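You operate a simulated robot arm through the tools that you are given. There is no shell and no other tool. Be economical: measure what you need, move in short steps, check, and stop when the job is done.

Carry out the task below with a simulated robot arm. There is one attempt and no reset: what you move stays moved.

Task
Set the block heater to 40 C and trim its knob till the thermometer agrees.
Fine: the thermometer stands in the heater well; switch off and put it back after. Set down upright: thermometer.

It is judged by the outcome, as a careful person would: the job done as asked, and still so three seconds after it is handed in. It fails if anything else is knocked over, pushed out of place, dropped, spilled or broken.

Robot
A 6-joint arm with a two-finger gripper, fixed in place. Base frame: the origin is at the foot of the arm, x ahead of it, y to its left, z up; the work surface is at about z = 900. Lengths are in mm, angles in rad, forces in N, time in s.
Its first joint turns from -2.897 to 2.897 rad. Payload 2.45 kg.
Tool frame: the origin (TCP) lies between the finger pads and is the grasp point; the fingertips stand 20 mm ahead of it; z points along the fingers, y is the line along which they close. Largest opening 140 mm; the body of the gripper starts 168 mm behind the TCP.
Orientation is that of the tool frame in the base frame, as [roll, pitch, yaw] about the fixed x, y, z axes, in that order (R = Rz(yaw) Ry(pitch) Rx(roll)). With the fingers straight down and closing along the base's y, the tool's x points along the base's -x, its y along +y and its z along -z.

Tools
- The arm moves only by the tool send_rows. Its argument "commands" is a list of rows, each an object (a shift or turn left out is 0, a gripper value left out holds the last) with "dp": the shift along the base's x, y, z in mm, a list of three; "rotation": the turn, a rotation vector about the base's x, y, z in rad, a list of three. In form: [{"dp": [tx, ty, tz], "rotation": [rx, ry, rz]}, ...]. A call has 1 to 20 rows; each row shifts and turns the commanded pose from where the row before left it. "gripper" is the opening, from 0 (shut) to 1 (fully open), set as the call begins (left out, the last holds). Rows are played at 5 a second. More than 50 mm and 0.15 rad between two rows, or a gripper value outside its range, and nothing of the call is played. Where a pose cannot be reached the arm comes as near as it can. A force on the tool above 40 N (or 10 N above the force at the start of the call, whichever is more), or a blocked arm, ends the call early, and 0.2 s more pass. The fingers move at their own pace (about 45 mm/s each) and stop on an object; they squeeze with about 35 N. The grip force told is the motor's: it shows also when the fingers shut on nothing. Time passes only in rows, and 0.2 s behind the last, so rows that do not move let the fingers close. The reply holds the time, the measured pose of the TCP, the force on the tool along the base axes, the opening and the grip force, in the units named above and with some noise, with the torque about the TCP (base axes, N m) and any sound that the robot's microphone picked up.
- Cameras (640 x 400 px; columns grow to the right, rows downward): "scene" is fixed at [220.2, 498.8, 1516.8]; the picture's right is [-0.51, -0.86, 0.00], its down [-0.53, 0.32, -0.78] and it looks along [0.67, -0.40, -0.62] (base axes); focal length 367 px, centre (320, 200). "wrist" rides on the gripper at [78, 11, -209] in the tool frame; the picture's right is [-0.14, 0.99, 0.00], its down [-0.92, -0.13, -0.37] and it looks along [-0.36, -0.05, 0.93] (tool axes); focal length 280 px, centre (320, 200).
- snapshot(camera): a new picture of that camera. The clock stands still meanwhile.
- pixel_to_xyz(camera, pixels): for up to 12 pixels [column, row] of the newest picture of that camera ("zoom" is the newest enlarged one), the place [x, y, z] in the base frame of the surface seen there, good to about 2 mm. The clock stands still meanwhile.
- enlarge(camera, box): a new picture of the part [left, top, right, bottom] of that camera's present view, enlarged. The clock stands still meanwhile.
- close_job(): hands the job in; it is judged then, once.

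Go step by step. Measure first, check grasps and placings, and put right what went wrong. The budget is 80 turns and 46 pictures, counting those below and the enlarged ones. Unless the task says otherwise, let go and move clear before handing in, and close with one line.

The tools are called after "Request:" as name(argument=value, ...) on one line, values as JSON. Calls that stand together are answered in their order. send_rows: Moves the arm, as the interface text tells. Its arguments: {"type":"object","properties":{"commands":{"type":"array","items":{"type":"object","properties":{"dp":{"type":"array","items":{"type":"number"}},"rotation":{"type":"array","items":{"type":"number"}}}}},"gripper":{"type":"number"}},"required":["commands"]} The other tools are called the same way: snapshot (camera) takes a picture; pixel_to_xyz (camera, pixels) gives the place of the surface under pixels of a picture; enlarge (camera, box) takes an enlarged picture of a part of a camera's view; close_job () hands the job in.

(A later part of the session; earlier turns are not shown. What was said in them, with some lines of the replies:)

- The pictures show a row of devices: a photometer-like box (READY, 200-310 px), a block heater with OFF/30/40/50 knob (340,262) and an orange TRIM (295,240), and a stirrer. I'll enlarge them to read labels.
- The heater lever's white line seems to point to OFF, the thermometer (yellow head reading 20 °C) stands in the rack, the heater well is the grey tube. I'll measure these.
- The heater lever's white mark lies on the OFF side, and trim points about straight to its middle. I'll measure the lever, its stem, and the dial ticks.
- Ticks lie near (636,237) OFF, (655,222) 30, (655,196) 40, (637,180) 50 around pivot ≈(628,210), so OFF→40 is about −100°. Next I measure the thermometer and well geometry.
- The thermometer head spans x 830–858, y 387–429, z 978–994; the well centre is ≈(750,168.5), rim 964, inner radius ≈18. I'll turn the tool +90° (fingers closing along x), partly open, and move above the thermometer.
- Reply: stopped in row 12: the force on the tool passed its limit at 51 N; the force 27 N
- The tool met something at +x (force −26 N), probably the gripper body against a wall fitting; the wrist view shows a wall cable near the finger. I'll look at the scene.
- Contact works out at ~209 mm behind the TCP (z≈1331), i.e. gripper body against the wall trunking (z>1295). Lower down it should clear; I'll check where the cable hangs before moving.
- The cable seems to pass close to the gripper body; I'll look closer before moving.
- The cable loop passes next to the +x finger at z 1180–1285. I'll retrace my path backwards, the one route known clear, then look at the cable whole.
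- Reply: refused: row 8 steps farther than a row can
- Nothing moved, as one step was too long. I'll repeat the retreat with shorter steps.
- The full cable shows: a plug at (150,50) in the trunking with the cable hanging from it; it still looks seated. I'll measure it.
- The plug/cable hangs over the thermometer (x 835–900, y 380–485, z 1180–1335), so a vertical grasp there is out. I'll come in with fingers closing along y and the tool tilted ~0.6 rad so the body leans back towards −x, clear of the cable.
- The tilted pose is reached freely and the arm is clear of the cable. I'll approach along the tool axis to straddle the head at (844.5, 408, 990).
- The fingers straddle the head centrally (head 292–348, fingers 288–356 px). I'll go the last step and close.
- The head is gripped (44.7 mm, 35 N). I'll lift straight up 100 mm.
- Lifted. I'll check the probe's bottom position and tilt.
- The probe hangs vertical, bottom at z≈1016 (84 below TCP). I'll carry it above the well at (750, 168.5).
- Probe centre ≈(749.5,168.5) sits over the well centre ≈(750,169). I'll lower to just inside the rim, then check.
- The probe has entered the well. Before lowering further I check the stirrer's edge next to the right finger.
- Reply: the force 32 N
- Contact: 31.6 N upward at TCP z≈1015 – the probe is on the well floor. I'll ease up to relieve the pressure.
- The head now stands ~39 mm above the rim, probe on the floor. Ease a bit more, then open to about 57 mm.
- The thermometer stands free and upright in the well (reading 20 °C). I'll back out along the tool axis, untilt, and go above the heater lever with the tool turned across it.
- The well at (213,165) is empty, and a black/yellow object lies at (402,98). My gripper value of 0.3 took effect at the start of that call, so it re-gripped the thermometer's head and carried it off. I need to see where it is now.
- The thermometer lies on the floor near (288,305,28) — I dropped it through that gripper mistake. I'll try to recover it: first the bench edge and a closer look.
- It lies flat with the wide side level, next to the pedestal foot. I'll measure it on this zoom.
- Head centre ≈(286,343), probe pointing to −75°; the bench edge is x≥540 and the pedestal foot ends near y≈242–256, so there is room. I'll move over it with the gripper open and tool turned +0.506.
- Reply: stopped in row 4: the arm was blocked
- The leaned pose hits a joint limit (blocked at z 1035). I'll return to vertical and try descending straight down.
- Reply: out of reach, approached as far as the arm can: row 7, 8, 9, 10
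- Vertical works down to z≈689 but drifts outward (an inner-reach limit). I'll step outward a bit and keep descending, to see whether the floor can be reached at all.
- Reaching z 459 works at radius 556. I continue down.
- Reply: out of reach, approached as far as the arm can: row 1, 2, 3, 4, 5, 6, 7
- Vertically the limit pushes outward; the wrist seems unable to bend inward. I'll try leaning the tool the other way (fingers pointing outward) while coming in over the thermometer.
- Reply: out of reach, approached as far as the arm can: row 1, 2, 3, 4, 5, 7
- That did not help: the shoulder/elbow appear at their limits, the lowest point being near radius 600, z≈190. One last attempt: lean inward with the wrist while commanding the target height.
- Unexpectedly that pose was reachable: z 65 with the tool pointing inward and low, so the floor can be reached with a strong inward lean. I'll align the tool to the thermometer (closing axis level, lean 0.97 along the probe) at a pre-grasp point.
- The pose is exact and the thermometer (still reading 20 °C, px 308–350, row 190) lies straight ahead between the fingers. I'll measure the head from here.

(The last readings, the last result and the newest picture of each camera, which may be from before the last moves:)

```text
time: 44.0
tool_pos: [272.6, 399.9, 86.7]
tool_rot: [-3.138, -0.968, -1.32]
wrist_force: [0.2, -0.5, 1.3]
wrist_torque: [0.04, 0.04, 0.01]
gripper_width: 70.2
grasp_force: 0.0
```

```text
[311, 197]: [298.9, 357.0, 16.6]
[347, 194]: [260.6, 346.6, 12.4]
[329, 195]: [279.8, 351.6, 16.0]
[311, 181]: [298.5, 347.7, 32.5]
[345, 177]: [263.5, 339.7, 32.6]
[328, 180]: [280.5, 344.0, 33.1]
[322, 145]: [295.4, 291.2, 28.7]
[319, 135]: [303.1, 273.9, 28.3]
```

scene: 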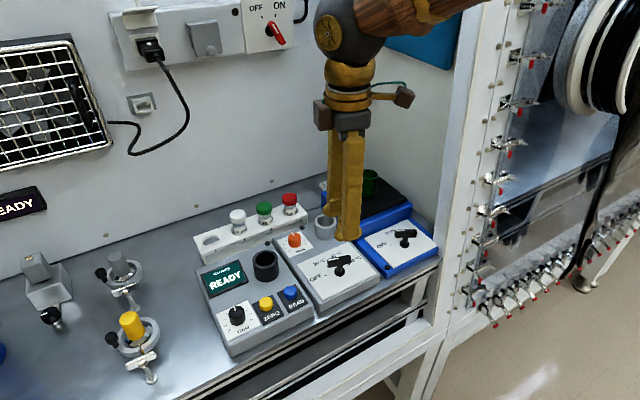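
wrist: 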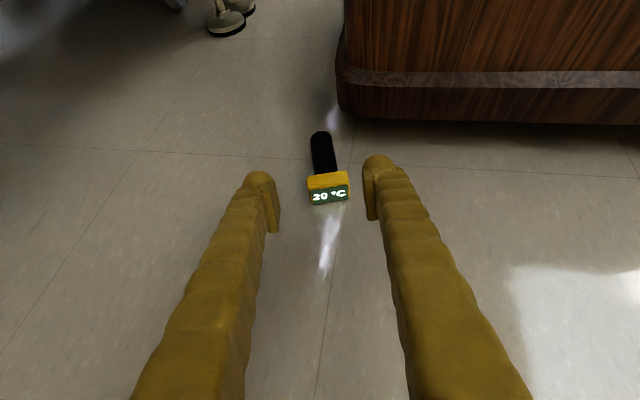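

Request:
send_rows(commands=[{"dp": [-3, -8, -12], "rotation": [0, 0, 0.02]}, {"dp": [0, 0, -11]}, {"dp": [4, -16, -11.3]}, {"dp": [4, -16, -11.3]}, {"dp": [2, -8, -5.6]}, {"dp": [2, -8, -5]}, {}])

Request:
enlarge(camera="wrist", box=[220, 90, 420, 250])

```text
time: 45.6
tool_pos: [283.4, 344.4, 29.3]
tool_rot: [-3.14, -0.969, -1.3]
wrist_force: [0.4, -0.4, -0.2]
wrist_torque: [0.04, -0.01, 0.01]
gripper_width: 70.3
grasp_force: 0.1
```

```text
2.50 times, centred on (320, 170) of wrist
```

zoom: 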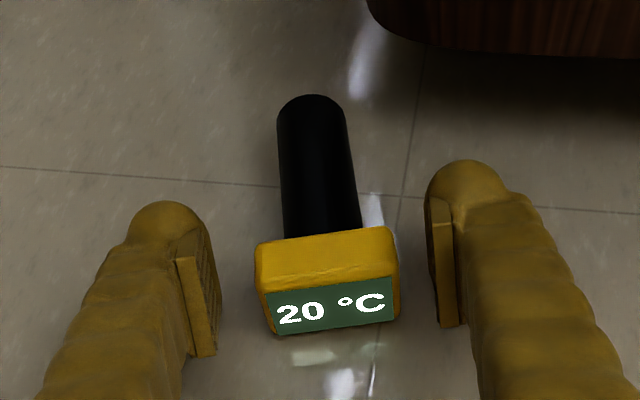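

Head well between the pads. I'll close.

Request:
send_rows(commands=[{}, {}, {}, {}, {}], gripper=0.2)

Request:
send_rows(commands=[{"dp": [0, 0, 8]}, {"dp": [0, 5, 12]}, {"dp": [0, 10, 15]}, {"dp": [0, 20, 20]}, {"dp": [0, 25, 20]}, {"dp": [0, 25, 25]}, {"dp": [0, 25, 25]}, {"dp": [0, 25, 25]}, {}])

Request:
snapshot(camera="wrist")

```text
time: 46.8
tool_pos: [284.6, 343.3, 28.3]
tool_rot: [-3.141, -0.97, -1.299]
wrist_force: [0.7, 0.0, 0.5]
wrist_torque: [0.05, -0.01, 0.02]
gripper_width: 44.7
grasp_force: 35.2
```

```text
time: 48.8
tool_pos: [283.3, 480.0, 178.6]
tool_rot: [-3.142, -0.971, -1.302]
wrist_force: [-0.3, 0.2, -0.8]
wrist_torque: [0.04, 0.02, 0.0]
gripper_width: 44.6
grasp_force: 34.9
```

```text
11 pictures are left
```

wrist: 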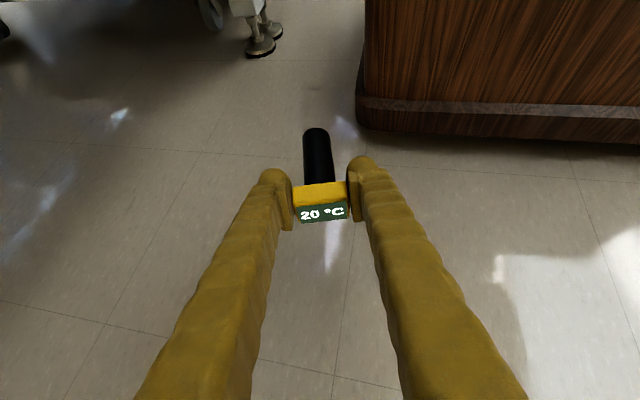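

Recovered: the thermometer is in the grip, reading 20 °C. I'll go back up, unleaning gradually.

Request:
send_rows(commands=[{"dp": [5, 0, 40]}, {"dp": [5, 0, 40]}, {"dp": [5, 0, 40]}, {"dp": [5, 0, 40], "rotation": [0.1335, 0.037, 0]}, {"dp": [5, 0, 40], "rotation": [0.1335, 0.037, 0]}, {"dp": [5, 0, 40], "rotation": [0.1335, 0.037, 0]}, {"dp": [0, 0, 40], "rotation": [0.1335, 0.037, 0]}, {"dp": [0, 0, 20], "rotation": [0.1335, 0.037, 0]}, {"dp": [0, 0, 20], "rotation": [0.1335, 0.037, 0]}, {"dp": [0, 0, 20], "rotation": [0.1335, 0.037, 0]}, {}])

```text
time: 51.2
tool_pos: [307.7, 479.0, 511.8]
tool_rot: [3.125, -0.052, -1.301]
wrist_force: [0.1, -0.3, -0.9]
wrist_torque: [-0.01, -0.01, -0.02]
gripper_width: 44.8
grasp_force: 34.9
out of reach, approached as far as the arm can: row 10
```

Good. Continue up at this radius to z≈1120.

Request:
send_rows(commands=[{"dp": [0, 5, 40]}, {"dp": [0, 5, 40]}, {"dp": [0, 0, 40]}, {"dp": [0, 0, 40]}, {"dp": [0, 0, 40]}, {"dp": [0, 0, 40]}, {"dp": [0, 0, 40]}, {"dp": [0, 0, 40]}, {"dp": [0, 0, 40]}, {"dp": [0, 0, 40]}, {"dp": [0, 0, 40]}, {"dp": [0, 0, 40]}, {"dp": [0, 0, 40]}, {"dp": [0, 0, 40]}, {"dp": [0, 0, 40]}, {"dp": [0, 0, 40]}, {}])

```text
time: 54.8
tool_pos: [308.2, 489.3, 1151.6]
tool_rot: [3.127, -0.052, -1.3]
wrist_force: [0.1, -0.8, -0.9]
wrist_torque: [0.03, 0.03, 0.01]
gripper_width: 44.6
grasp_force: 35.0
```

At z 1152 with the grip intact. Now tilt 0.65 outward to bring the probe vertical.

Request:
send_rows(commands=[{"dp": [10, 0, 0], "rotation": [0.1253, 0.0348, 0]}, {"dp": [10, 0, 0], "rotation": [0.1253, 0.0348, 0]}, {"dp": [10, 0, 0], "rotation": [0.1253, 0.0348, 0]}, {"dp": [10, 0, 0], "rotation": [0.1253, 0.0348, 0]}, {"dp": [10, 0, 0], "rotation": [0.1253, 0.0348, 0]}, {}])

Request:
send_rows(commands=[{"dp": [26, -24, 0], "rotation": [0, 0, -0.1415]}, {"dp": [26, -24, 0], "rotation": [0, 0, -0.1415]}, {"dp": [26, -24, 0], "rotation": [0, 0, -0.1415]}, {"dp": [26, -24, 0], "rotation": [0, 0, -0.1415]}, {"dp": [26, -24, 0], "rotation": [0, 0, -0.1415]}, {"dp": [26, -24, 0], "rotation": [0, 0, -0.1415]}, {"dp": [26, -24, 0], "rotation": [0, 0, -0.1415]}, {"dp": [26, -24, 0], "rotation": [0, 0, -0.1415]}, {"dp": [26, -24, 0], "rotation": [0, 0, -0.1415]}, {"dp": [26, -24, 0], "rotation": [0, 0, -0.1415]}, {"dp": [26, -24, 0], "rotation": [0, 0, -0.1415]}, {"dp": [26, -24, 0], "rotation": [0, 0, -0.1415]}, {"dp": [26, -24, 0], "rotation": [0, 0, -0.1415]}, {}])

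Request:
snapshot(camera="scene")

```text
time: 56.2
tool_pos: [358.0, 488.9, 1151.1]
tool_rot: [3.126, 0.598, -1.301]
wrist_force: [-0.2, -0.2, -1.0]
wrist_torque: [0.01, 0.01, 0.04]
gripper_width: 44.7
grasp_force: 34.8
```

```text
time: 59.2
tool_pos: [695.8, 176.7, 1151.7]
tool_rot: [3.125, 0.596, 3.14]
wrist_force: [-0.4, 0.3, -1.1]
wrist_torque: [0.01, 0.0, 0.02]
gripper_width: 44.7
grasp_force: 35.3
```

```text
10 pictures are left
```

scene: 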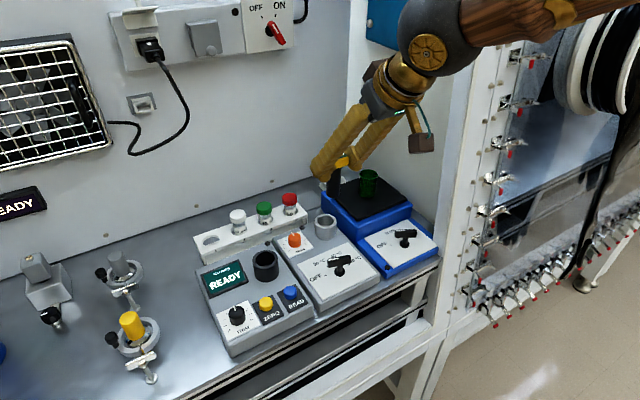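

The thermometer hangs above the heater, vertical. I'll measure the probe against the well on an enlarged view.

Request:
enlarge(camera="scene", box=[285, 135, 385, 250])

```text
3.48 times, centred on (335, 192) of scene
```

zoom: 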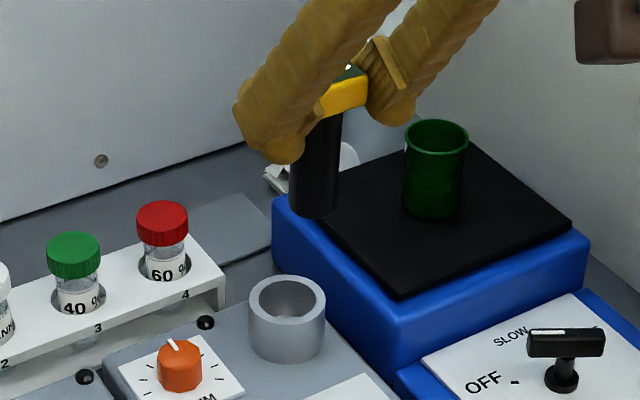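

Request:
pixel_to_xyz(camera="zoom", pixels=[[313, 160], [313, 185], [313, 210], [294, 185], [333, 185], [325, 140], [293, 205], [333, 205]])

```text
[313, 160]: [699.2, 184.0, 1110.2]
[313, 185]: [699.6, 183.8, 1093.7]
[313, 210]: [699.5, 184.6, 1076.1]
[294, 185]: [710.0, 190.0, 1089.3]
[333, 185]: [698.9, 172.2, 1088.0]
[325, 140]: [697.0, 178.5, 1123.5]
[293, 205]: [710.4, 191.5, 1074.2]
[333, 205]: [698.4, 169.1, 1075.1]
```

Probe centre (710.3,177.6) vs well (750,169). I'll shift, level the small roll error, and lower just into the rim.

Request:
send_rows(commands=[{"dp": [20, -4, 0], "rotation": [-0.0137, 0, -0.0094]}, {"dp": [19.7, -3.9, 0]}, {"dp": [0, 0, -25]}, {"dp": [0, 0, -25]}, {"dp": [0, 0, -25]}, {"dp": [0, 0, -15]}, {}, {"dp": [0, 0, -7]}, {"dp": [0, 0, -7]}, {"dp": [0, 0, -7]}, {"dp": [0, 0, -7]}, {}])

Request:
enlarge(camera="scene", box=[290, 170, 370, 250])

```text
time: 61.8
tool_pos: [735.5, 167.5, 1033.7]
tool_rot: [-3.141, 0.599, -3.139]
wrist_force: [0.0, -0.2, -0.6]
wrist_torque: [0.01, 0.0, 0.02]
gripper_width: 45.0
grasp_force: 34.6
```

```text
5.00 times, centred on (330, 210) of scene
```

zoom: 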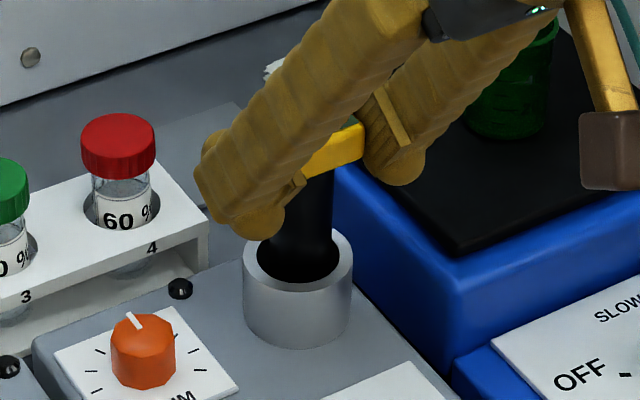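

The probe is in the well, centred. I'll lower gently to the floor.

Request:
send_rows(commands=[{"dp": [0, 0, -4]}, {"dp": [0, 0, -4]}, {"dp": [0, 0, -3]}, {"dp": [0, 0, -2]}, {"dp": [0, 0, -2]}])

Request:
send_rows(commands=[{"dp": [0, 0, -1.5]}, {"dp": [0, 0, -1.5]}])

```text
time: 63.0
tool_pos: [735.7, 167.9, 1019.2]
tool_rot: [3.141, 0.597, -3.141]
wrist_force: [0.1, -0.4, -1.0]
wrist_torque: [0.05, 0.0, 0.01]
gripper_width: 44.6
grasp_force: 35.1
```

```text
time: 63.6
tool_pos: [736.5, 167.9, 1016.1]
tool_rot: [-3.141, 0.598, -3.141]
wrist_force: [-5.2, -1.5, 18.0]
wrist_torque: [-0.2, 0.41, 0.0]
gripper_width: 45.1
grasp_force: 34.5
```

Floor contact at TCP≈1016. Ease up and open; this time the fingers stay open during the retreat.

Request:
send_rows(commands=[{"dp": [0, 0, 1]}, {}])

Request:
send_rows(commands=[{}, {}, {}], gripper=0.42)

Request:
send_rows(commands=[{"dp": [-8, 0, 11]}, {"dp": [-11.5, 0, 16.5]}, {"dp": [-11.5, 0, 16.5]}, {"dp": [-11.5, 0, 16.5]}, {"dp": [-11.5, 0, 16.5]}, {}])

Request:
snapshot(camera="wrist")

```text
time: 64.2
tool_pos: [735.3, 168.0, 1016.1]
tool_rot: [-3.14, 0.598, -3.14]
wrist_force: [1.7, 1.5, 6.0]
wrist_torque: [0.12, -0.14, 0.03]
gripper_width: 44.6
grasp_force: 34.5
```

```text
time: 65.0
tool_pos: [735.6, 168.1, 1017.7]
tool_rot: [-3.14, 0.596, -3.139]
wrist_force: [-0.8, -0.3, 0.5]
wrist_torque: [-0.01, -0.03, 0.01]
gripper_width: 58.9
grasp_force: 0.2
```

```text
time: 66.4
tool_pos: [681.0, 167.8, 1093.3]
tool_rot: [3.142, 0.597, -3.139]
wrist_force: [0.2, 0.3, 0.1]
wrist_torque: [0.0, -0.05, 0.01]
gripper_width: 58.7
grasp_force: 0.0
```

```text
7 pictures are left
```

wrist: 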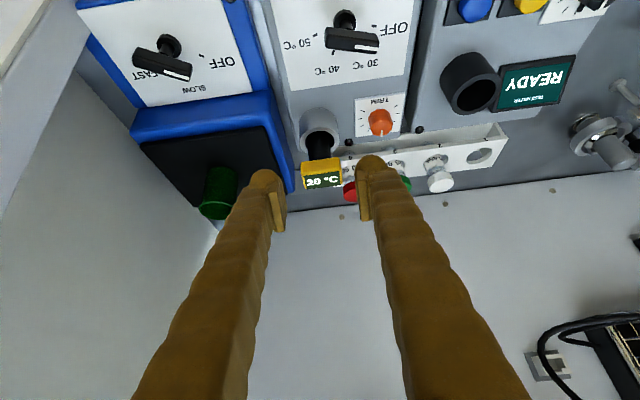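

The thermometer stands in the well at 20 °C, fingers clear. Now over the heater lever, untilted, tool turned across it.

Request:
send_rows(commands=[{"dp": [-10, 8.5, 0], "rotation": [0, 0.12, 0]}, {"dp": [-10, 8.5, 0], "rotation": [0, 0.12, 0]}, {"dp": [-10, 8.5, 0], "rotation": [0, 0.12, 0]}, {"dp": [-11, 8.5, 0], "rotation": [0, 0.12, 0]}, {"dp": [-11, 8.5, 0], "rotation": [0, 0.118, 0]}, {"rotation": [0, 0, 0.147]}, {"rotation": [0, 0, 0.147]}, {"rotation": [0, 0, 0.147]}, {"rotation": [0, 0, 0.147]}, {"rotation": [0, 0, 0.147]}, {"rotation": [0, 0, 0.147]}, {"rotation": [0, 0, 0.147]}, {"rotation": [0, 0, 0.147]}, {"rotation": [0, 0, 0.144]}, {}])

Request:
send_rows(commands=[{"dp": [0, 0, -30]}, {"dp": [0, 0, -30]}, {"dp": [0, 0, -30]}, {"dp": [0, 0, -15]}, {"dp": [0, 0, -8]}, {}], gripper=0.3)

```text
time: 69.6
tool_pos: [630.3, 211.8, 1092.7]
tool_rot: [3.141, -0.002, -1.821]
wrist_force: [1.1, 0.4, 0.5]
wrist_torque: [0.02, 0.02, -0.03]
gripper_width: 58.9
grasp_force: 0.1
```

```text
time: 71.0
tool_pos: [629.7, 211.0, 981.1]
tool_rot: [3.141, -0.001, -1.821]
wrist_force: [0.0, 0.5, -0.1]
wrist_torque: [-0.02, -0.01, -0.04]
gripper_width: 41.8
grasp_force: 0.0
```

Request:
send_rows(commands=[{"dp": [-0.7, -0.8, -3]}, {}, {}, {}, {}, {}], gripper=0.05)

Request:
send_rows(commands=[{"rotation": [0, 0, -0.1]}, {"rotation": [0, 0, -0.12]}, {"rotation": [0, 0, -0.12]}])

```text
time: 72.4
tool_pos: [627.7, 210.1, 978.4]
tool_rot: [3.14, -0.003, -1.821]
wrist_force: [-17.0, 4.8, -2.1]
wrist_torque: [0.03, 0.17, -0.31]
gripper_width: 10.8
grasp_force: 37.9
```

```text
time: 73.2
tool_pos: [628.6, 210.6, 979.0]
tool_rot: [3.141, -0.002, -2.163]
wrist_force: [-26.9, 5.6, 3.8]
wrist_torque: [-0.1, 0.37, 0.04]
gripper_width: 11.4
grasp_force: 37.8
```

The lever turns with the grip (11 mm). A side force of −27 N in x says my centre is slightly too far +x; I'll shift −1.5 mm and continue.

Request:
send_rows(commands=[{"dp": [-1.5, 0.3, 0]}, {}])

Request:
send_rows(commands=[{"rotation": [0, 0, -0.12]}, {"rotation": [0, 0, -0.12]}, {"rotation": [0, 0, -0.12]}, {"rotation": [0, 0, -0.12]}])

```text
time: 73.8
tool_pos: [628.2, 209.1, 978.3]
tool_rot: [-3.141, 0.001, -2.161]
wrist_force: [3.9, -6.1, -7.7]
wrist_torque: [0.03, -0.08, 0.01]
gripper_width: 11.1
grasp_force: 38.1
```

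```text
time: 74.8
tool_pos: [629.7, 209.0, 978.0]
tool_rot: [-3.141, -0.002, -2.642]
wrist_force: [22.8, -16.0, -2.0]
wrist_torque: [-0.18, -0.17, 0.0]
gripper_width: 11.0
grasp_force: 37.7
```

Request:
send_rows(commands=[{"dp": [1.2, -0.8, 0]}, {"rotation": [0, 0, -0.12]}, {"rotation": [0, 0, -0.12]}, {"rotation": [0, 0, -0.12]}])

Request:
send_rows(commands=[{"rotation": [0, 0, -0.12]}, {"rotation": [0, 0, -0.12]}, {"rotation": [0, 0, -0.12]}, {"rotation": [0, 0, -0.12]}, {"rotation": [0, 0, -0.085]}, {}])

Request:
enlarge(camera="scene", box=[270, 180, 400, 310])

```text
time: 75.8
tool_pos: [627.4, 209.9, 978.8]
tool_rot: [3.141, -0.001, -3.004]
wrist_force: [-1.5, 2.7, 15.8]
wrist_torque: [0.02, 0.04, 0.06]
gripper_width: 11.3
grasp_force: 38.0
```

```text
time: 77.2
tool_pos: [628.6, 209.1, 976.7]
tool_rot: [3.14, -0.002, 2.714]
wrist_force: [-9.8, 22.5, 20.0]
wrist_torque: [0.26, 0.11, -0.04]
gripper_width: 10.8
grasp_force: 37.9
```

```text
3.08 times, centred on (335, 245) of scene
```

zoom: 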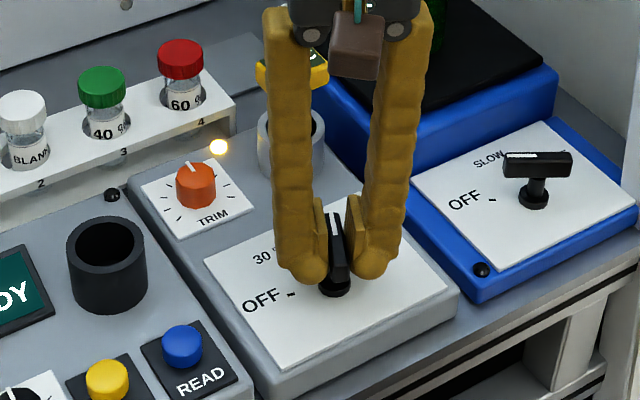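

The lamp is lit and the lever's mark points to about the 40 tick. A touch more (−0.03), then release, rise and move over the trim knob, so I can read the thermometer.

Request:
send_rows(commands=[{"dp": [-0.5, 1, 0], "rotation": [0, 0, -0.03]}, {}])

Request:
send_rows(commands=[{}, {}, {}, {"dp": [0, 0, 20]}, {"dp": [0, 0, 25]}, {"dp": [30, 10, 0]}, {"dp": [30, 10, 0]}, {"dp": [30, 10, 0]}, {"dp": [29, 10.5, 0]}, {}, {}, {}, {}, {}, {}, {}, {}, {}, {}, {}], gripper=0.3)

Request:
enlarge(camera="scene", box=[265, 175, 395, 305])

```text
time: 77.8
tool_pos: [628.9, 209.6, 977.7]
tool_rot: [-3.141, 0.0, 2.687]
wrist_force: [0.3, -0.7, 20.8]
wrist_torque: [-0.03, -0.05, 0.06]
gripper_width: 10.8
grasp_force: 37.7
```

```text
time: 82.0
tool_pos: [747.1, 250.7, 1023.4]
tool_rot: [3.14, -0.003, 2.685]
wrist_force: [-0.1, -0.5, -0.2]
wrist_torque: [-0.01, 0.01, 0.01]
gripper_width: 42.0
grasp_force: 0.1
```

```text
3.08 times, centred on (330, 240) of scene
```

zoom: 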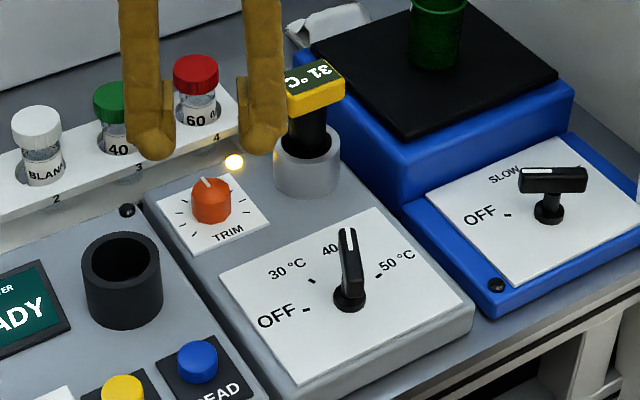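

The heater is on at 40 and the thermometer shows 31 °C and rising. While it settles I'll lower onto the trim knob at (748,249.5) and grip it.

Request:
send_rows(commands=[{"dp": [0.5, -1, -25]}, {"dp": [0, 0, -20]}, {"dp": [0, 0, -10]}, {"dp": [0, 0, -4]}, {}])

Request:
send_rows(commands=[{}, {}, {}, {}, {}, {}, {}, {}, {}, {}, {}, {}, {}, {}, {}, {}, {}, {}, {}, {}], gripper=0.08)

Request:
send_rows(commands=[{}, {}, {}, {}, {}, {}, {}, {}, {}, {}, {}, {}, {}, {}, {}, {}, {}, {}, {}, {}])

Request:
send_rows(commands=[{}, {}, {}, {}, {}, {}, {}, {}, {}, {}, {}, {}, {}, {}, {}, {}, {}, {}, {}, {}])

Request:
send_rows(commands=[{}, {}, {}, {}, {}, {}, {}, {}, {}, {}, {}, {}, {}, {}, {}, {}, {}, {}, {}, {}])

Request:
enlarge(camera="scene", box=[275, 180, 355, 260])

```text
time: 83.2
tool_pos: [747.4, 249.8, 963.6]
tool_rot: [3.142, -0.001, 2.687]
wrist_force: [1.1, 0.6, 0.3]
wrist_torque: [0.04, 0.0, 0.02]
gripper_width: 42.1
grasp_force: 0.0
```

```text
time: 87.4
tool_pos: [747.7, 249.8, 963.1]
tool_rot: [3.141, -0.003, 2.688]
wrist_force: [14.4, 25.8, -1.9]
wrist_torque: [0.26, -0.13, 0.03]
gripper_width: 25.9
grasp_force: 45.6
```

```text
time: 91.6
tool_pos: [748.4, 250.1, 963.2]
tool_rot: [-3.14, -0.001, 2.686]
wrist_force: [17.2, 20.2, 4.1]
wrist_torque: [0.22, -0.19, 0.03]
gripper_width: 26.2
grasp_force: 45.0
```

```text
time: 95.8
tool_pos: [748.4, 249.9, 964.0]
tool_rot: [3.14, -0.001, 2.685]
wrist_force: [15.1, 15.2, 2.6]
wrist_torque: [0.16, -0.12, 0.03]
gripper_width: 25.8
grasp_force: 44.9
```

```text
time: 100.0
tool_pos: [748.8, 250.3, 963.5]
tool_rot: [3.141, -0.003, 2.685]
wrist_force: [9.7, 10.8, 1.2]
wrist_torque: [0.11, -0.1, 0.02]
gripper_width: 25.9
grasp_force: 44.6
```

```text
5.00 times, centred on (315, 220) of scene
```

zoom: 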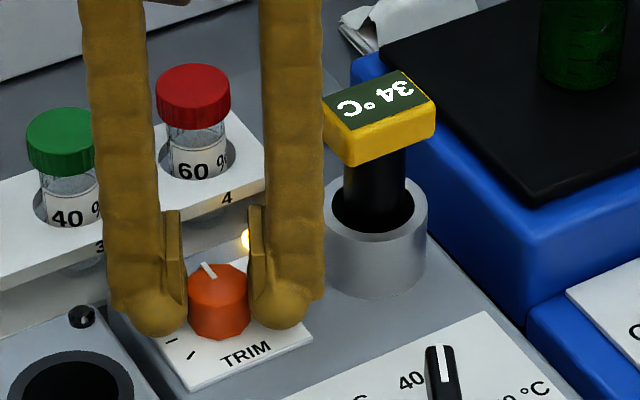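

It has settled at 34 °C, 6 too low. I'll turn the trim clockwise by 0.6 rad, wait, and read again to learn the gain.

Request:
send_rows(commands=[{"dp": [0.7, 0.8, 0], "rotation": [0, 0, -0.1]}, {"rotation": [0, 0, -0.1]}, {"rotation": [0, 0, -0.1]}, {"rotation": [0, 0, -0.1]}, {"rotation": [0, 0, -0.1]}, {"rotation": [0, 0, -0.1]}, {}, {}, {}, {}, {}, {}, {}, {}, {}, {}, {}, {}, {}, {}])

Request:
send_rows(commands=[{}, {}, {}, {}, {}, {}, {}, {}, {}, {}, {}, {}, {}, {}, {}, {}, {}, {}, {}, {}])

Request:
send_rows(commands=[{}, {}, {}, {}, {}, {}, {}, {}, {}, {}, {}, {}, {}, {}, {}, {}, {}, {}, {}, {}])

Request:
send_rows(commands=[{}, {}, {}, {}, {}, {}, {}, {}, {}, {}, {}, {}, {}, {}, {}, {}, {}, {}, {}, {}])

Request:
enlarge(camera="scene", box=[275, 180, 355, 260])

```text
time: 104.2
tool_pos: [748.7, 250.3, 964.7]
tool_rot: [3.141, -0.001, 2.087]
wrist_force: [-0.9, -11.9, -18.0]
wrist_torque: [-0.09, 0.0, 0.0]
gripper_width: 26.1
grasp_force: 44.8
```

```text
time: 108.4
tool_pos: [748.2, 250.9, 963.3]
tool_rot: [3.141, -0.002, 2.087]
wrist_force: [-10.0, -3.3, -7.2]
wrist_torque: [0.03, 0.12, 0.0]
gripper_width: 25.8
grasp_force: 45.5
```

```text
time: 112.6
tool_pos: [749.3, 250.8, 963.2]
tool_rot: [-3.142, -0.002, 2.085]
wrist_force: [-7.8, -1.7, 0.4]
wrist_torque: [0.01, 0.06, -0.02]
gripper_width: 25.9
grasp_force: 44.2
```

```text
time: 116.8
tool_pos: [750.1, 250.7, 963.8]
tool_rot: [3.14, -0.002, 2.085]
wrist_force: [-4.0, -3.3, 2.7]
wrist_torque: [-0.02, 0.05, -0.07]
gripper_width: 26.0
grasp_force: 45.1
```

```text
5.00 times, centred on (315, 220) of scene
```

zoom: 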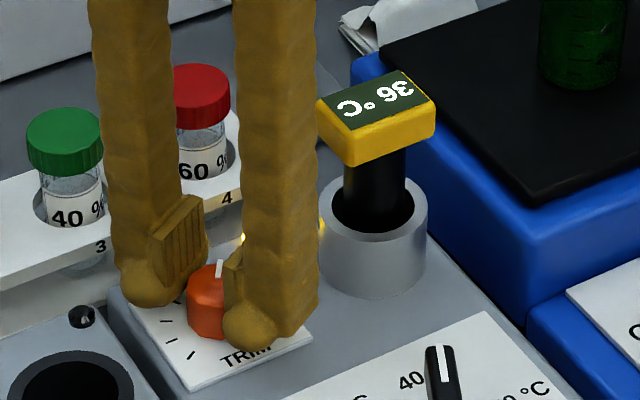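

The thermometer now shows 36 °C: about +2 for 0.6 rad. I'll turn a further 1.2 rad clockwise for +4, wait and read.

Request:
send_rows(commands=[{"dp": [-0.5, -0.3, 0], "rotation": [0, 0, -0.1]}, {"rotation": [0, 0, -0.1]}, {"rotation": [0, 0, -0.1]}, {"rotation": [0, 0, -0.1]}, {"rotation": [0, 0, -0.1]}, {"rotation": [0, 0, -0.1]}, {"rotation": [0, 0, -0.1]}, {"rotation": [0, 0, -0.1]}, {"rotation": [0, 0, -0.1]}, {"rotation": [0, 0, -0.1]}, {"rotation": [0, 0, -0.1]}, {"rotation": [0, 0, -0.1]}, {}, {}, {}, {}, {}, {}, {}, {}])

Request:
send_rows(commands=[{}, {}, {}, {}, {}, {}, {}, {}, {}, {}, {}, {}, {}, {}, {}, {}, {}, {}, {}, {}])

Request:
send_rows(commands=[{}, {}, {}, {}, {}, {}, {}, {}, {}, {}, {}, {}, {}, {}, {}, {}, {}, {}, {}, {}])

Request:
send_rows(commands=[{}, {}, {}, {}, {}, {}, {}, {}, {}, {}, {}, {}, {}, {}, {}, {}, {}, {}, {}, {}])

Request:
enlarge(camera="scene", box=[290, 175, 340, 225])

```text
time: 118.4
tool_pos: [749.6, 250.8, 964.2]
tool_rot: [3.138, -0.002, 1.431]
wrist_force: [4.1, 0.7, -4.8]
wrist_torque: [-0.01, -0.08, 0.01]
gripper_width: 26.2
grasp_force: 44.6
stopped in row 7: the force on the tool passed its limit at 41 N (the readings are from after the stop); the commanded pose is now the measured one
```

```text
time: 122.6
tool_pos: [749.9, 251.3, 963.8]
tool_rot: [3.14, -0.002, 1.428]
wrist_force: [16.4, 0.4, -7.3]
wrist_torque: [-0.03, -0.13, 0.03]
gripper_width: 26.0
grasp_force: 44.9
```

```text
time: 126.8
tool_pos: [749.3, 251.0, 963.3]
tool_rot: [3.138, -0.004, 1.43]
wrist_force: [15.8, 0.4, 1.1]
wrist_torque: [0.01, -0.14, 0.03]
gripper_width: 26.0
grasp_force: 44.5
```

```text
time: 131.0
tool_pos: [749.4, 251.6, 964.2]
tool_rot: [3.138, -0.003, 1.429]
wrist_force: [15.5, 0.7, 2.5]
wrist_torque: [-0.02, -0.12, 0.04]
gripper_width: 26.0
grasp_force: 44.6
```

```text
8.00 times, centred on (315, 200) of scene
```

zoom: 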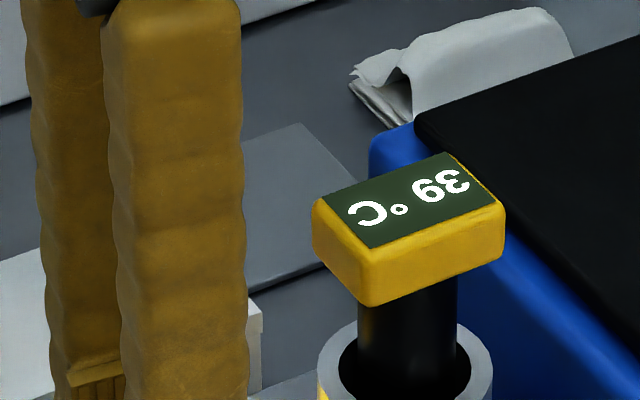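

The display reads 39 °C (the turn stopped early at −0.66, so ≈4 °C/rad). About 0.25 rad more should give 40; I also relieve the +16 N side force.

Request:
send_rows(commands=[{"dp": [0.8, 0, 0]}, {"rotation": [0, 0, -0.08]}, {"rotation": [0, 0, -0.08]}, {"rotation": [0, 0, -0.09]}, {}, {}, {}, {}, {}, {}, {}, {}, {}, {}, {}, {}, {}, {}, {}, {}])

Request:
send_rows(commands=[{}, {}, {}, {}, {}, {}, {}, {}, {}, {}, {}, {}, {}, {}, {}, {}, {}, {}, {}, {}])

Request:
send_rows(commands=[{}, {}, {}, {}, {}, {}, {}, {}, {}, {}, {}, {}, {}, {}, {}, {}, {}, {}, {}, {}])

Request:
send_rows(commands=[{}, {}, {}, {}, {}, {}, {}, {}, {}, {}, {}, {}, {}, {}, {}, {}, {}, {}, {}, {}])

Request:
enlarge(camera="scene", box=[275, 175, 345, 245])

```text
time: 135.2
tool_pos: [749.4, 251.2, 964.1]
tool_rot: [3.139, -0.002, 1.18]
wrist_force: [-22.1, 5.3, -1.5]
wrist_torque: [0.08, 0.2, -0.06]
gripper_width: 26.1
grasp_force: 44.9
```

```text
time: 139.4
tool_pos: [749.3, 252.5, 964.2]
tool_rot: [3.138, -0.002, 1.179]
wrist_force: [-24.8, 3.7, -5.3]
wrist_torque: [0.03, 0.29, -0.03]
gripper_width: 25.8
grasp_force: 45.0
```

```text
time: 143.6
tool_pos: [749.6, 251.9, 964.3]
tool_rot: [3.138, -0.003, 1.179]
wrist_force: [-20.4, 2.7, -0.9]
wrist_torque: [0.06, 0.24, -0.02]
gripper_width: 26.1
grasp_force: 44.8
```

```text
time: 147.8
tool_pos: [749.1, 251.6, 964.1]
tool_rot: [3.139, -0.004, 1.179]
wrist_force: [-14.7, 3.7, 2.6]
wrist_torque: [0.07, 0.13, 0.0]
gripper_width: 25.8
grasp_force: 44.6
```

```text
5.71 times, centred on (310, 210) of scene
```

zoom: 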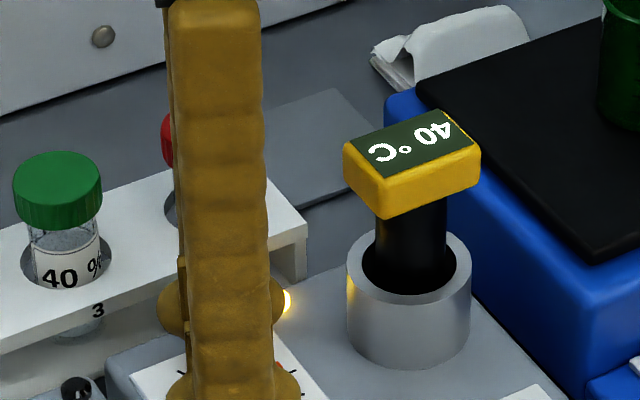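

The thermometer reads 40 °C. I'll take the head's position from this picture for regrasping, then release the trim knob.

Request:
pixel_to_xyz(camera="zoom", pixels=[[352, 150], [440, 114], [474, 148], [388, 183], [412, 148], [410, 250], [380, 245], [443, 235], [345, 165], [430, 205]])

Request:
send_rows(commands=[{"dp": [-0.7, 0, 0]}, {}, {}, {}, {"dp": [0, 0, 20]}, {"dp": [0, 0, 30]}, {"dp": [0, 0, 30]}, {}], gripper=0.3)

```text
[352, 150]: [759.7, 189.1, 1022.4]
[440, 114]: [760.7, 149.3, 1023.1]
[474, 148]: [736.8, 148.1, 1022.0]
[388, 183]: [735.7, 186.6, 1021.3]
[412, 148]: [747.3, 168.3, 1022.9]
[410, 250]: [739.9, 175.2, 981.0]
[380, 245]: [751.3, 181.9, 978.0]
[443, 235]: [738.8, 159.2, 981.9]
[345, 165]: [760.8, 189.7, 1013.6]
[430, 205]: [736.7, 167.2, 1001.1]
```

```text
time: 149.6
tool_pos: [750.0, 251.9, 1044.7]
tool_rot: [3.138, -0.003, 1.18]
wrist_force: [0.6, -0.3, -0.2]
wrist_torque: [-0.03, 0.0, 0.0]
gripper_width: 42.1
grasp_force: 0.1
```

Head centre (748.3,168.5), top z 1022, aligned. Now back over the lever with matching yaw and down.

Request:
send_rows(commands=[{"dp": [-30, 0, 0]}, {"dp": [-30, 0, 0], "rotation": [0, 0, 0.137]}, {"dp": [-30, -20, 0], "rotation": [0, 0, 0.137]}, {"dp": [-31.3, -22.3, 0], "rotation": [0, 0, 0.137]}, {"rotation": [0, 0, 0.137]}, {"rotation": [0, 0, 0.137]}, {"rotation": [0, 0, 0.137]}, {"rotation": [0, 0, 0.137]}, {"rotation": [0, 0, 0.137]}, {"rotation": [0, 0, 0.137]}, {"rotation": [0, 0, 0.137]}, {"rotation": [0, 0, 0.137]}, {}, {"dp": [0, 0, -25]}, {"dp": [0, 0, -25]}, {"dp": [0, 0, -10]}, {"dp": [0, 0, -6]}, {}])

Request:
send_rows(commands=[{}, {}, {}, {}, {}], gripper=0.05)

```text
time: 153.4
tool_pos: [627.7, 209.4, 978.4]
tool_rot: [3.137, -0.003, 2.687]
wrist_force: [0.4, -0.3, -0.7]
wrist_torque: [0.01, 0.03, -0.01]
gripper_width: 41.7
grasp_force: 0.0
```

```text
time: 154.6
tool_pos: [627.8, 209.5, 978.2]
tool_rot: [3.138, -0.004, 2.688]
wrist_force: [3.1, 8.6, -3.2]
wrist_torque: [0.1, -0.02, 0.02]
gripper_width: 13.0
grasp_force: 4.7
```

Request:
send_rows(commands=[{}, {}, {"rotation": [0, 0, 0.1]}, {"rotation": [0, 0, 0.12]}, {"rotation": [0, 0, 0.12]}, {"rotation": [0, 0, 0.12]}], gripper=0.03)

```text
time: 156.0
tool_pos: [628.3, 210.6, 978.4]
tool_rot: [3.139, -0.004, -3.135]
wrist_force: [5.2, 11.8, -0.2]
wrist_torque: [0.11, -0.04, -0.06]
gripper_width: 12.3
grasp_force: 5.8
```

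Request:
send_rows(commands=[{"dp": [0.3, 0.6, 0]}, {"rotation": [0, 0, 0.12]}, {"rotation": [0, 0, 0.12]}, {"rotation": [0, 0, 0.12]}, {"rotation": [0, 0, 0.12]}], gripper=0.0)

Request:
send_rows(commands=[{"rotation": [0, 0, 0.12]}, {"rotation": [0, 0, 0.12]}, {"rotation": [0, 0, 0.12]}, {"rotation": [0, 0, 0.12]}])

```text
time: 157.2
tool_pos: [628.1, 209.7, 978.2]
tool_rot: [3.137, -0.004, -2.654]
wrist_force: [-16.7, -5.5, 13.3]
wrist_torque: [-0.13, 0.32, -0.09]
gripper_width: 11.4
grasp_force: 38.0
```

```text
time: 158.2
tool_pos: [629.3, 209.5, 979.2]
tool_rot: [3.138, -0.005, -2.173]
wrist_force: [-13.2, -24.6, 6.4]
wrist_torque: [-0.29, 0.15, -0.05]
gripper_width: 11.0
grasp_force: 38.0
```

Gripping well and turning. The last 0.36 rad to OFF, with a small relief shift, then release and rise.

Request:
send_rows(commands=[{"dp": [-0.6, -1, 0]}, {"rotation": [0, 0, 0.12]}, {"rotation": [0, 0, 0.12]}, {"rotation": [0, 0, 0.12]}, {}])

Request:
send_rows(commands=[{}, {}, {}, {"dp": [0, 0, 20]}, {"dp": [0, 0, 30]}, {"dp": [0, 0, 30]}, {"dp": [0, 0, 30]}, {"rotation": [0, 0, -0.147]}, {"rotation": [0, 0, -0.147]}, {"rotation": [0, 0, -0.147]}, {"rotation": [0, 0, -0.147]}, {"rotation": [0, 0, -0.147]}, {"rotation": [0, 0, -0.147]}, {"rotation": [0, 0, -0.147]}, {"rotation": [0, 0, -0.147]}, {"rotation": [0, 0, -0.147]}, {}], gripper=0.42)

Request:
snapshot(camera="scene")

```text
time: 159.4
tool_pos: [627.9, 208.9, 978.5]
tool_rot: [3.139, -0.003, -1.813]
wrist_force: [8.0, 1.3, -2.3]
wrist_torque: [0.12, -0.13, -0.49]
gripper_width: 11.2
grasp_force: 38.5
```

```text
time: 163.0
tool_pos: [626.7, 209.8, 1087.0]
tool_rot: [3.138, -0.003, -3.137]
wrist_force: [0.6, -0.7, -0.4]
wrist_torque: [-0.02, 0.0, 0.0]
gripper_width: 58.9
grasp_force: 0.1
```

```text
0 pictures are left
```

scene: 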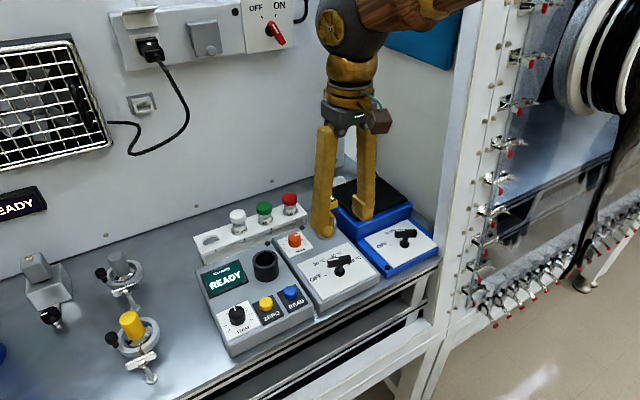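

The lever sits as it did at the start (OFF). No pictures are left, so I'll use this last one to measure the rack hole 1, then regrasp by coordinates.

Request:
pixel_to_xyz(camera="scene", pixels=[[200, 242], [221, 237], [210, 232], [211, 248], [206, 240], [210, 240], [214, 240], [210, 236], [210, 244], [203, 240], [218, 239], [198, 243]])

Request:
send_rows(commands=[{"dp": [16.4, -8.3, -2], "rotation": [0, -0.12, 0]}, {"dp": [16.4, -8.3, -2], "rotation": [0, -0.12, 0]}, {"dp": [16.4, -8.3, -2], "rotation": [0, -0.12, 0]}, {"dp": [16.4, -8.3, -2], "rotation": [0, -0.12, 0]}, {"dp": [16.4, -8.3, -2], "rotation": [0, -0.12, 0]}, {}])

```text
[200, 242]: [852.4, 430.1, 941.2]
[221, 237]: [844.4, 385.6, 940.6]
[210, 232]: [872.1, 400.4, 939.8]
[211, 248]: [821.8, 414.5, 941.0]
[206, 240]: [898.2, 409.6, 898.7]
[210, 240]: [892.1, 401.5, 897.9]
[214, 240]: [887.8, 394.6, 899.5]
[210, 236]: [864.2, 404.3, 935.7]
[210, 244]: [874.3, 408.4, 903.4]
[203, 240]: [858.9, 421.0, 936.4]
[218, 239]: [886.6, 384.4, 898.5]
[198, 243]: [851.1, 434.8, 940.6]
```

```text
time: 164.4
tool_pos: [709.6, 168.6, 1079.6]
tool_rot: [3.141, 0.597, -3.136]
wrist_force: [0.5, -0.7, 0.3]
wrist_torque: [0.04, 0.0, 0.02]
gripper_width: 58.7
grasp_force: 0.0
```

Hole 1 centre ≈(846,408), radius ≈19. Pre-grasp reached; now approach along the tool axis to (748.5,168.5,1018) and close.

Request:
send_rows(commands=[{"dp": [9, 0, -14]}, {"dp": [9, 0, -14]}, {"dp": [9, 0, -14]}, {"dp": [6, 0, -10]}, {"dp": [5.5, 0, -9.5]}, {}])

Request:
send_rows(commands=[{}, {}, {}, {}, {}], gripper=0.2)

```text
time: 165.8
tool_pos: [747.8, 167.4, 1017.3]
tool_rot: [-3.141, 0.598, -3.136]
wrist_force: [0.5, -0.1, 0.7]
wrist_torque: [0.02, 0.0, -0.06]
gripper_width: 58.8
grasp_force: 0.1
```

```text
time: 167.0
tool_pos: [748.6, 167.6, 1017.4]
tool_rot: [3.141, 0.596, -3.136]
wrist_force: [0.4, 0.1, -0.8]
wrist_torque: [0.0, -0.01, 0.03]
gripper_width: 44.6
grasp_force: 34.9
```

Head gripped (44.6 mm, 35 N). Lift 85 mm and carry it back over hole 1 the way it came.

Request:
send_rows(commands=[{"dp": [0, 0, 5]}, {"dp": [0, 0, 15]}, {"dp": [0, 0, 20]}, {"dp": [0, 0, 20]}, {"dp": [0, 0, 20]}, {"dp": [0, 0, 5]}, {}])

Request:
send_rows(commands=[{"dp": [0, 28, 0]}, {"dp": [0, 30, 0]}, {"dp": [0, 30, 0]}, {"dp": [0, 30, 0]}, {"dp": [0, 30, 0]}, {"dp": [0, 30, 0]}, {"dp": [24, 30, 0]}, {"dp": [24, 20, 0]}, {"dp": [24, 12, 0]}, {"dp": [24.3, 0, 0]}, {}, {}])

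```text
time: 168.6
tool_pos: [747.6, 167.2, 1101.9]
tool_rot: [-3.14, 0.597, -3.135]
wrist_force: [-0.3, -0.4, -0.9]
wrist_torque: [0.02, 0.02, 0.0]
gripper_width: 44.7
grasp_force: 35.5
```

```text
time: 171.2
tool_pos: [843.5, 407.6, 1100.2]
tool_rot: [-3.139, 0.596, -3.134]
wrist_force: [-0.6, 0.4, -0.7]
wrist_torque: [-0.01, -0.02, -0.03]
gripper_width: 44.7
grasp_force: 34.8
```

Over hole 1 with the grip intact. Lower, slowly past the rack top (TCP ≈1026), watching force.

Request:
send_rows(commands=[{"dp": [0.8, 0.3, -15]}, {"dp": [0, 0, -20]}, {"dp": [0, 0, -20]}, {"dp": [0, 0, -10]}, {"dp": [0, 0, -5]}, {"dp": [0, 0, -5]}, {"dp": [0, 0, -5]}, {}])

Request:
send_rows(commands=[{"dp": [0, 0, -5]}, {"dp": [0, 0, -5]}, {"dp": [0, 0, -5]}, {"dp": [0, 0, -5]}, {"dp": [0, 0, -4]}, {}])

```text
time: 173.0
tool_pos: [845.6, 407.2, 1021.4]
tool_rot: [3.139, 0.597, -3.136]
wrist_force: [0.0, -0.4, -1.6]
wrist_torque: [-0.02, -0.02, 0.0]
gripper_width: 44.6
grasp_force: 35.2
```

```text
time: 174.4
tool_pos: [845.4, 407.9, 997.3]
tool_rot: [3.141, 0.596, -3.137]
wrist_force: [0.2, 0.8, 0.0]
wrist_torque: [-0.03, 0.02, 0.0]
gripper_width: 44.7
grasp_force: 34.9
```

The probe went through the hole without contact. Now the last millimetres to the bottom.

Request:
send_rows(commands=[{"dp": [0, 0, -2]}, {"dp": [0, 0, -2]}, {"dp": [0, 0, -2]}])

Request:
send_rows(commands=[{"dp": [0, 0, -1]}, {}])

```text
time: 175.2
tool_pos: [844.4, 406.5, 990.8]
tool_rot: [-3.141, 0.595, -3.136]
wrist_force: [-0.6, 0.3, -1.2]
wrist_torque: [0.01, -0.01, 0.0]
gripper_width: 44.7
grasp_force: 35.4
```

```text
time: 175.8
tool_pos: [844.0, 408.2, 990.8]
tool_rot: [-3.14, 0.598, -3.137]
wrist_force: [0.3, -0.2, -0.2]
wrist_torque: [-0.03, -0.01, 0.02]
gripper_width: 45.0
grasp_force: 35.3
```

Request:
send_rows(commands=[{"dp": [0, 0, -1]}, {"dp": [0, 0, -1]}])

```text
time: 176.4
tool_pos: [845.4, 407.9, 988.4]
tool_rot: [3.141, 0.597, -3.136]
wrist_force: [0.1, 0.0, -0.9]
wrist_torque: [-0.02, 0.01, 0.0]
gripper_width: 44.6
grasp_force: 35.1
```

No floor contact yet at 988.4; I continue by single millimetres.

Request:
send_rows(commands=[{"dp": [0, 0, -1]}, {"dp": [0, 0, -1]}])

Request:
send_rows(commands=[{"dp": [0, 0, -1]}, {}])

```text
time: 177.0
tool_pos: [844.5, 408.4, 987.3]
tool_rot: [3.141, 0.598, -3.136]
wrist_force: [-3.0, -2.7, 11.6]
wrist_torque: [-0.23, 0.18, -0.03]
gripper_width: 44.4
grasp_force: 35.4
```

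```text
time: 177.6
tool_pos: [845.8, 408.5, 988.5]
tool_rot: [3.14, 0.599, -3.135]
wrist_force: [-2.7, -1.1, 30.9]
wrist_torque: [-0.04, 0.09, 0.01]
gripper_width: 44.6
grasp_force: 34.9
```

Contact with the bottom (31 N). I'll ease up, open to 57 mm (clear of the BLANK cap), and back out along the tool axis with the fingers kept open.

Request:
send_rows(commands=[{"dp": [0, 0, 1]}, {"dp": [0, 0, 0.5]}, {}])

Request:
send_rows(commands=[{}, {}, {}, {}], gripper=0.4)

Request:
send_rows(commands=[{"dp": [-7, 0, 10]}, {"dp": [-11.5, 0, 16.5]}, {"dp": [-11.5, 0, 16.5]}, {"dp": [-11.5, 0, 16.5]}, {"dp": [-20, 0, 15]}, {"dp": [-30, 0, 15]}, {"dp": [-30, 0, 10]}, {"dp": [-30, 0, 0]}, {}, {}, {}])

```text
time: 178.4
tool_pos: [844.4, 408.5, 986.1]
tool_rot: [-3.141, 0.597, -3.135]
wrist_force: [6.3, 2.9, 19.1]
wrist_torque: [0.16, -0.67, 0.03]
gripper_width: 44.7
grasp_force: 34.9
```

```text
time: 179.4
tool_pos: [844.8, 407.5, 986.3]
tool_rot: [3.141, 0.595, -3.136]
wrist_force: [-0.1, 0.1, -0.5]
wrist_torque: [0.02, 0.01, 0.01]
gripper_width: 56.2
grasp_force: 0.1
```

```text
time: 181.8
tool_pos: [692.1, 407.1, 1085.5]
tool_rot: [-3.14, 0.597, -3.136]
wrist_force: [-0.5, -0.3, -0.6]
wrist_torque: [-0.01, 0.01, 0.0]
gripper_width: 56.1
grasp_force: 0.1
```

The fingers stayed open at 56 mm and backed out with no load, so the thermometer should be standing in hole 1. The heater lever is back at OFF and the arm is clear, so I'm handing in.

Request:
close_job()

```text
The job is handed in.
```

The heater was set to 40 °C and trimmed until the thermometer in the well read 40 °C; I then turned it off and put the thermometer back in rack hole 1, but **I dropped it on the floor partway through**. I re-gripped it by mistake while backing out of the well; I picked it up, and it still read properly. It's now turned 180° from how it first stood, and I had no pictures left to check that last placing, so I went by force and position readings. Early on, the gripper also pressed against the wall plug or trunking (51 N); the plug still looked seated afterwards.
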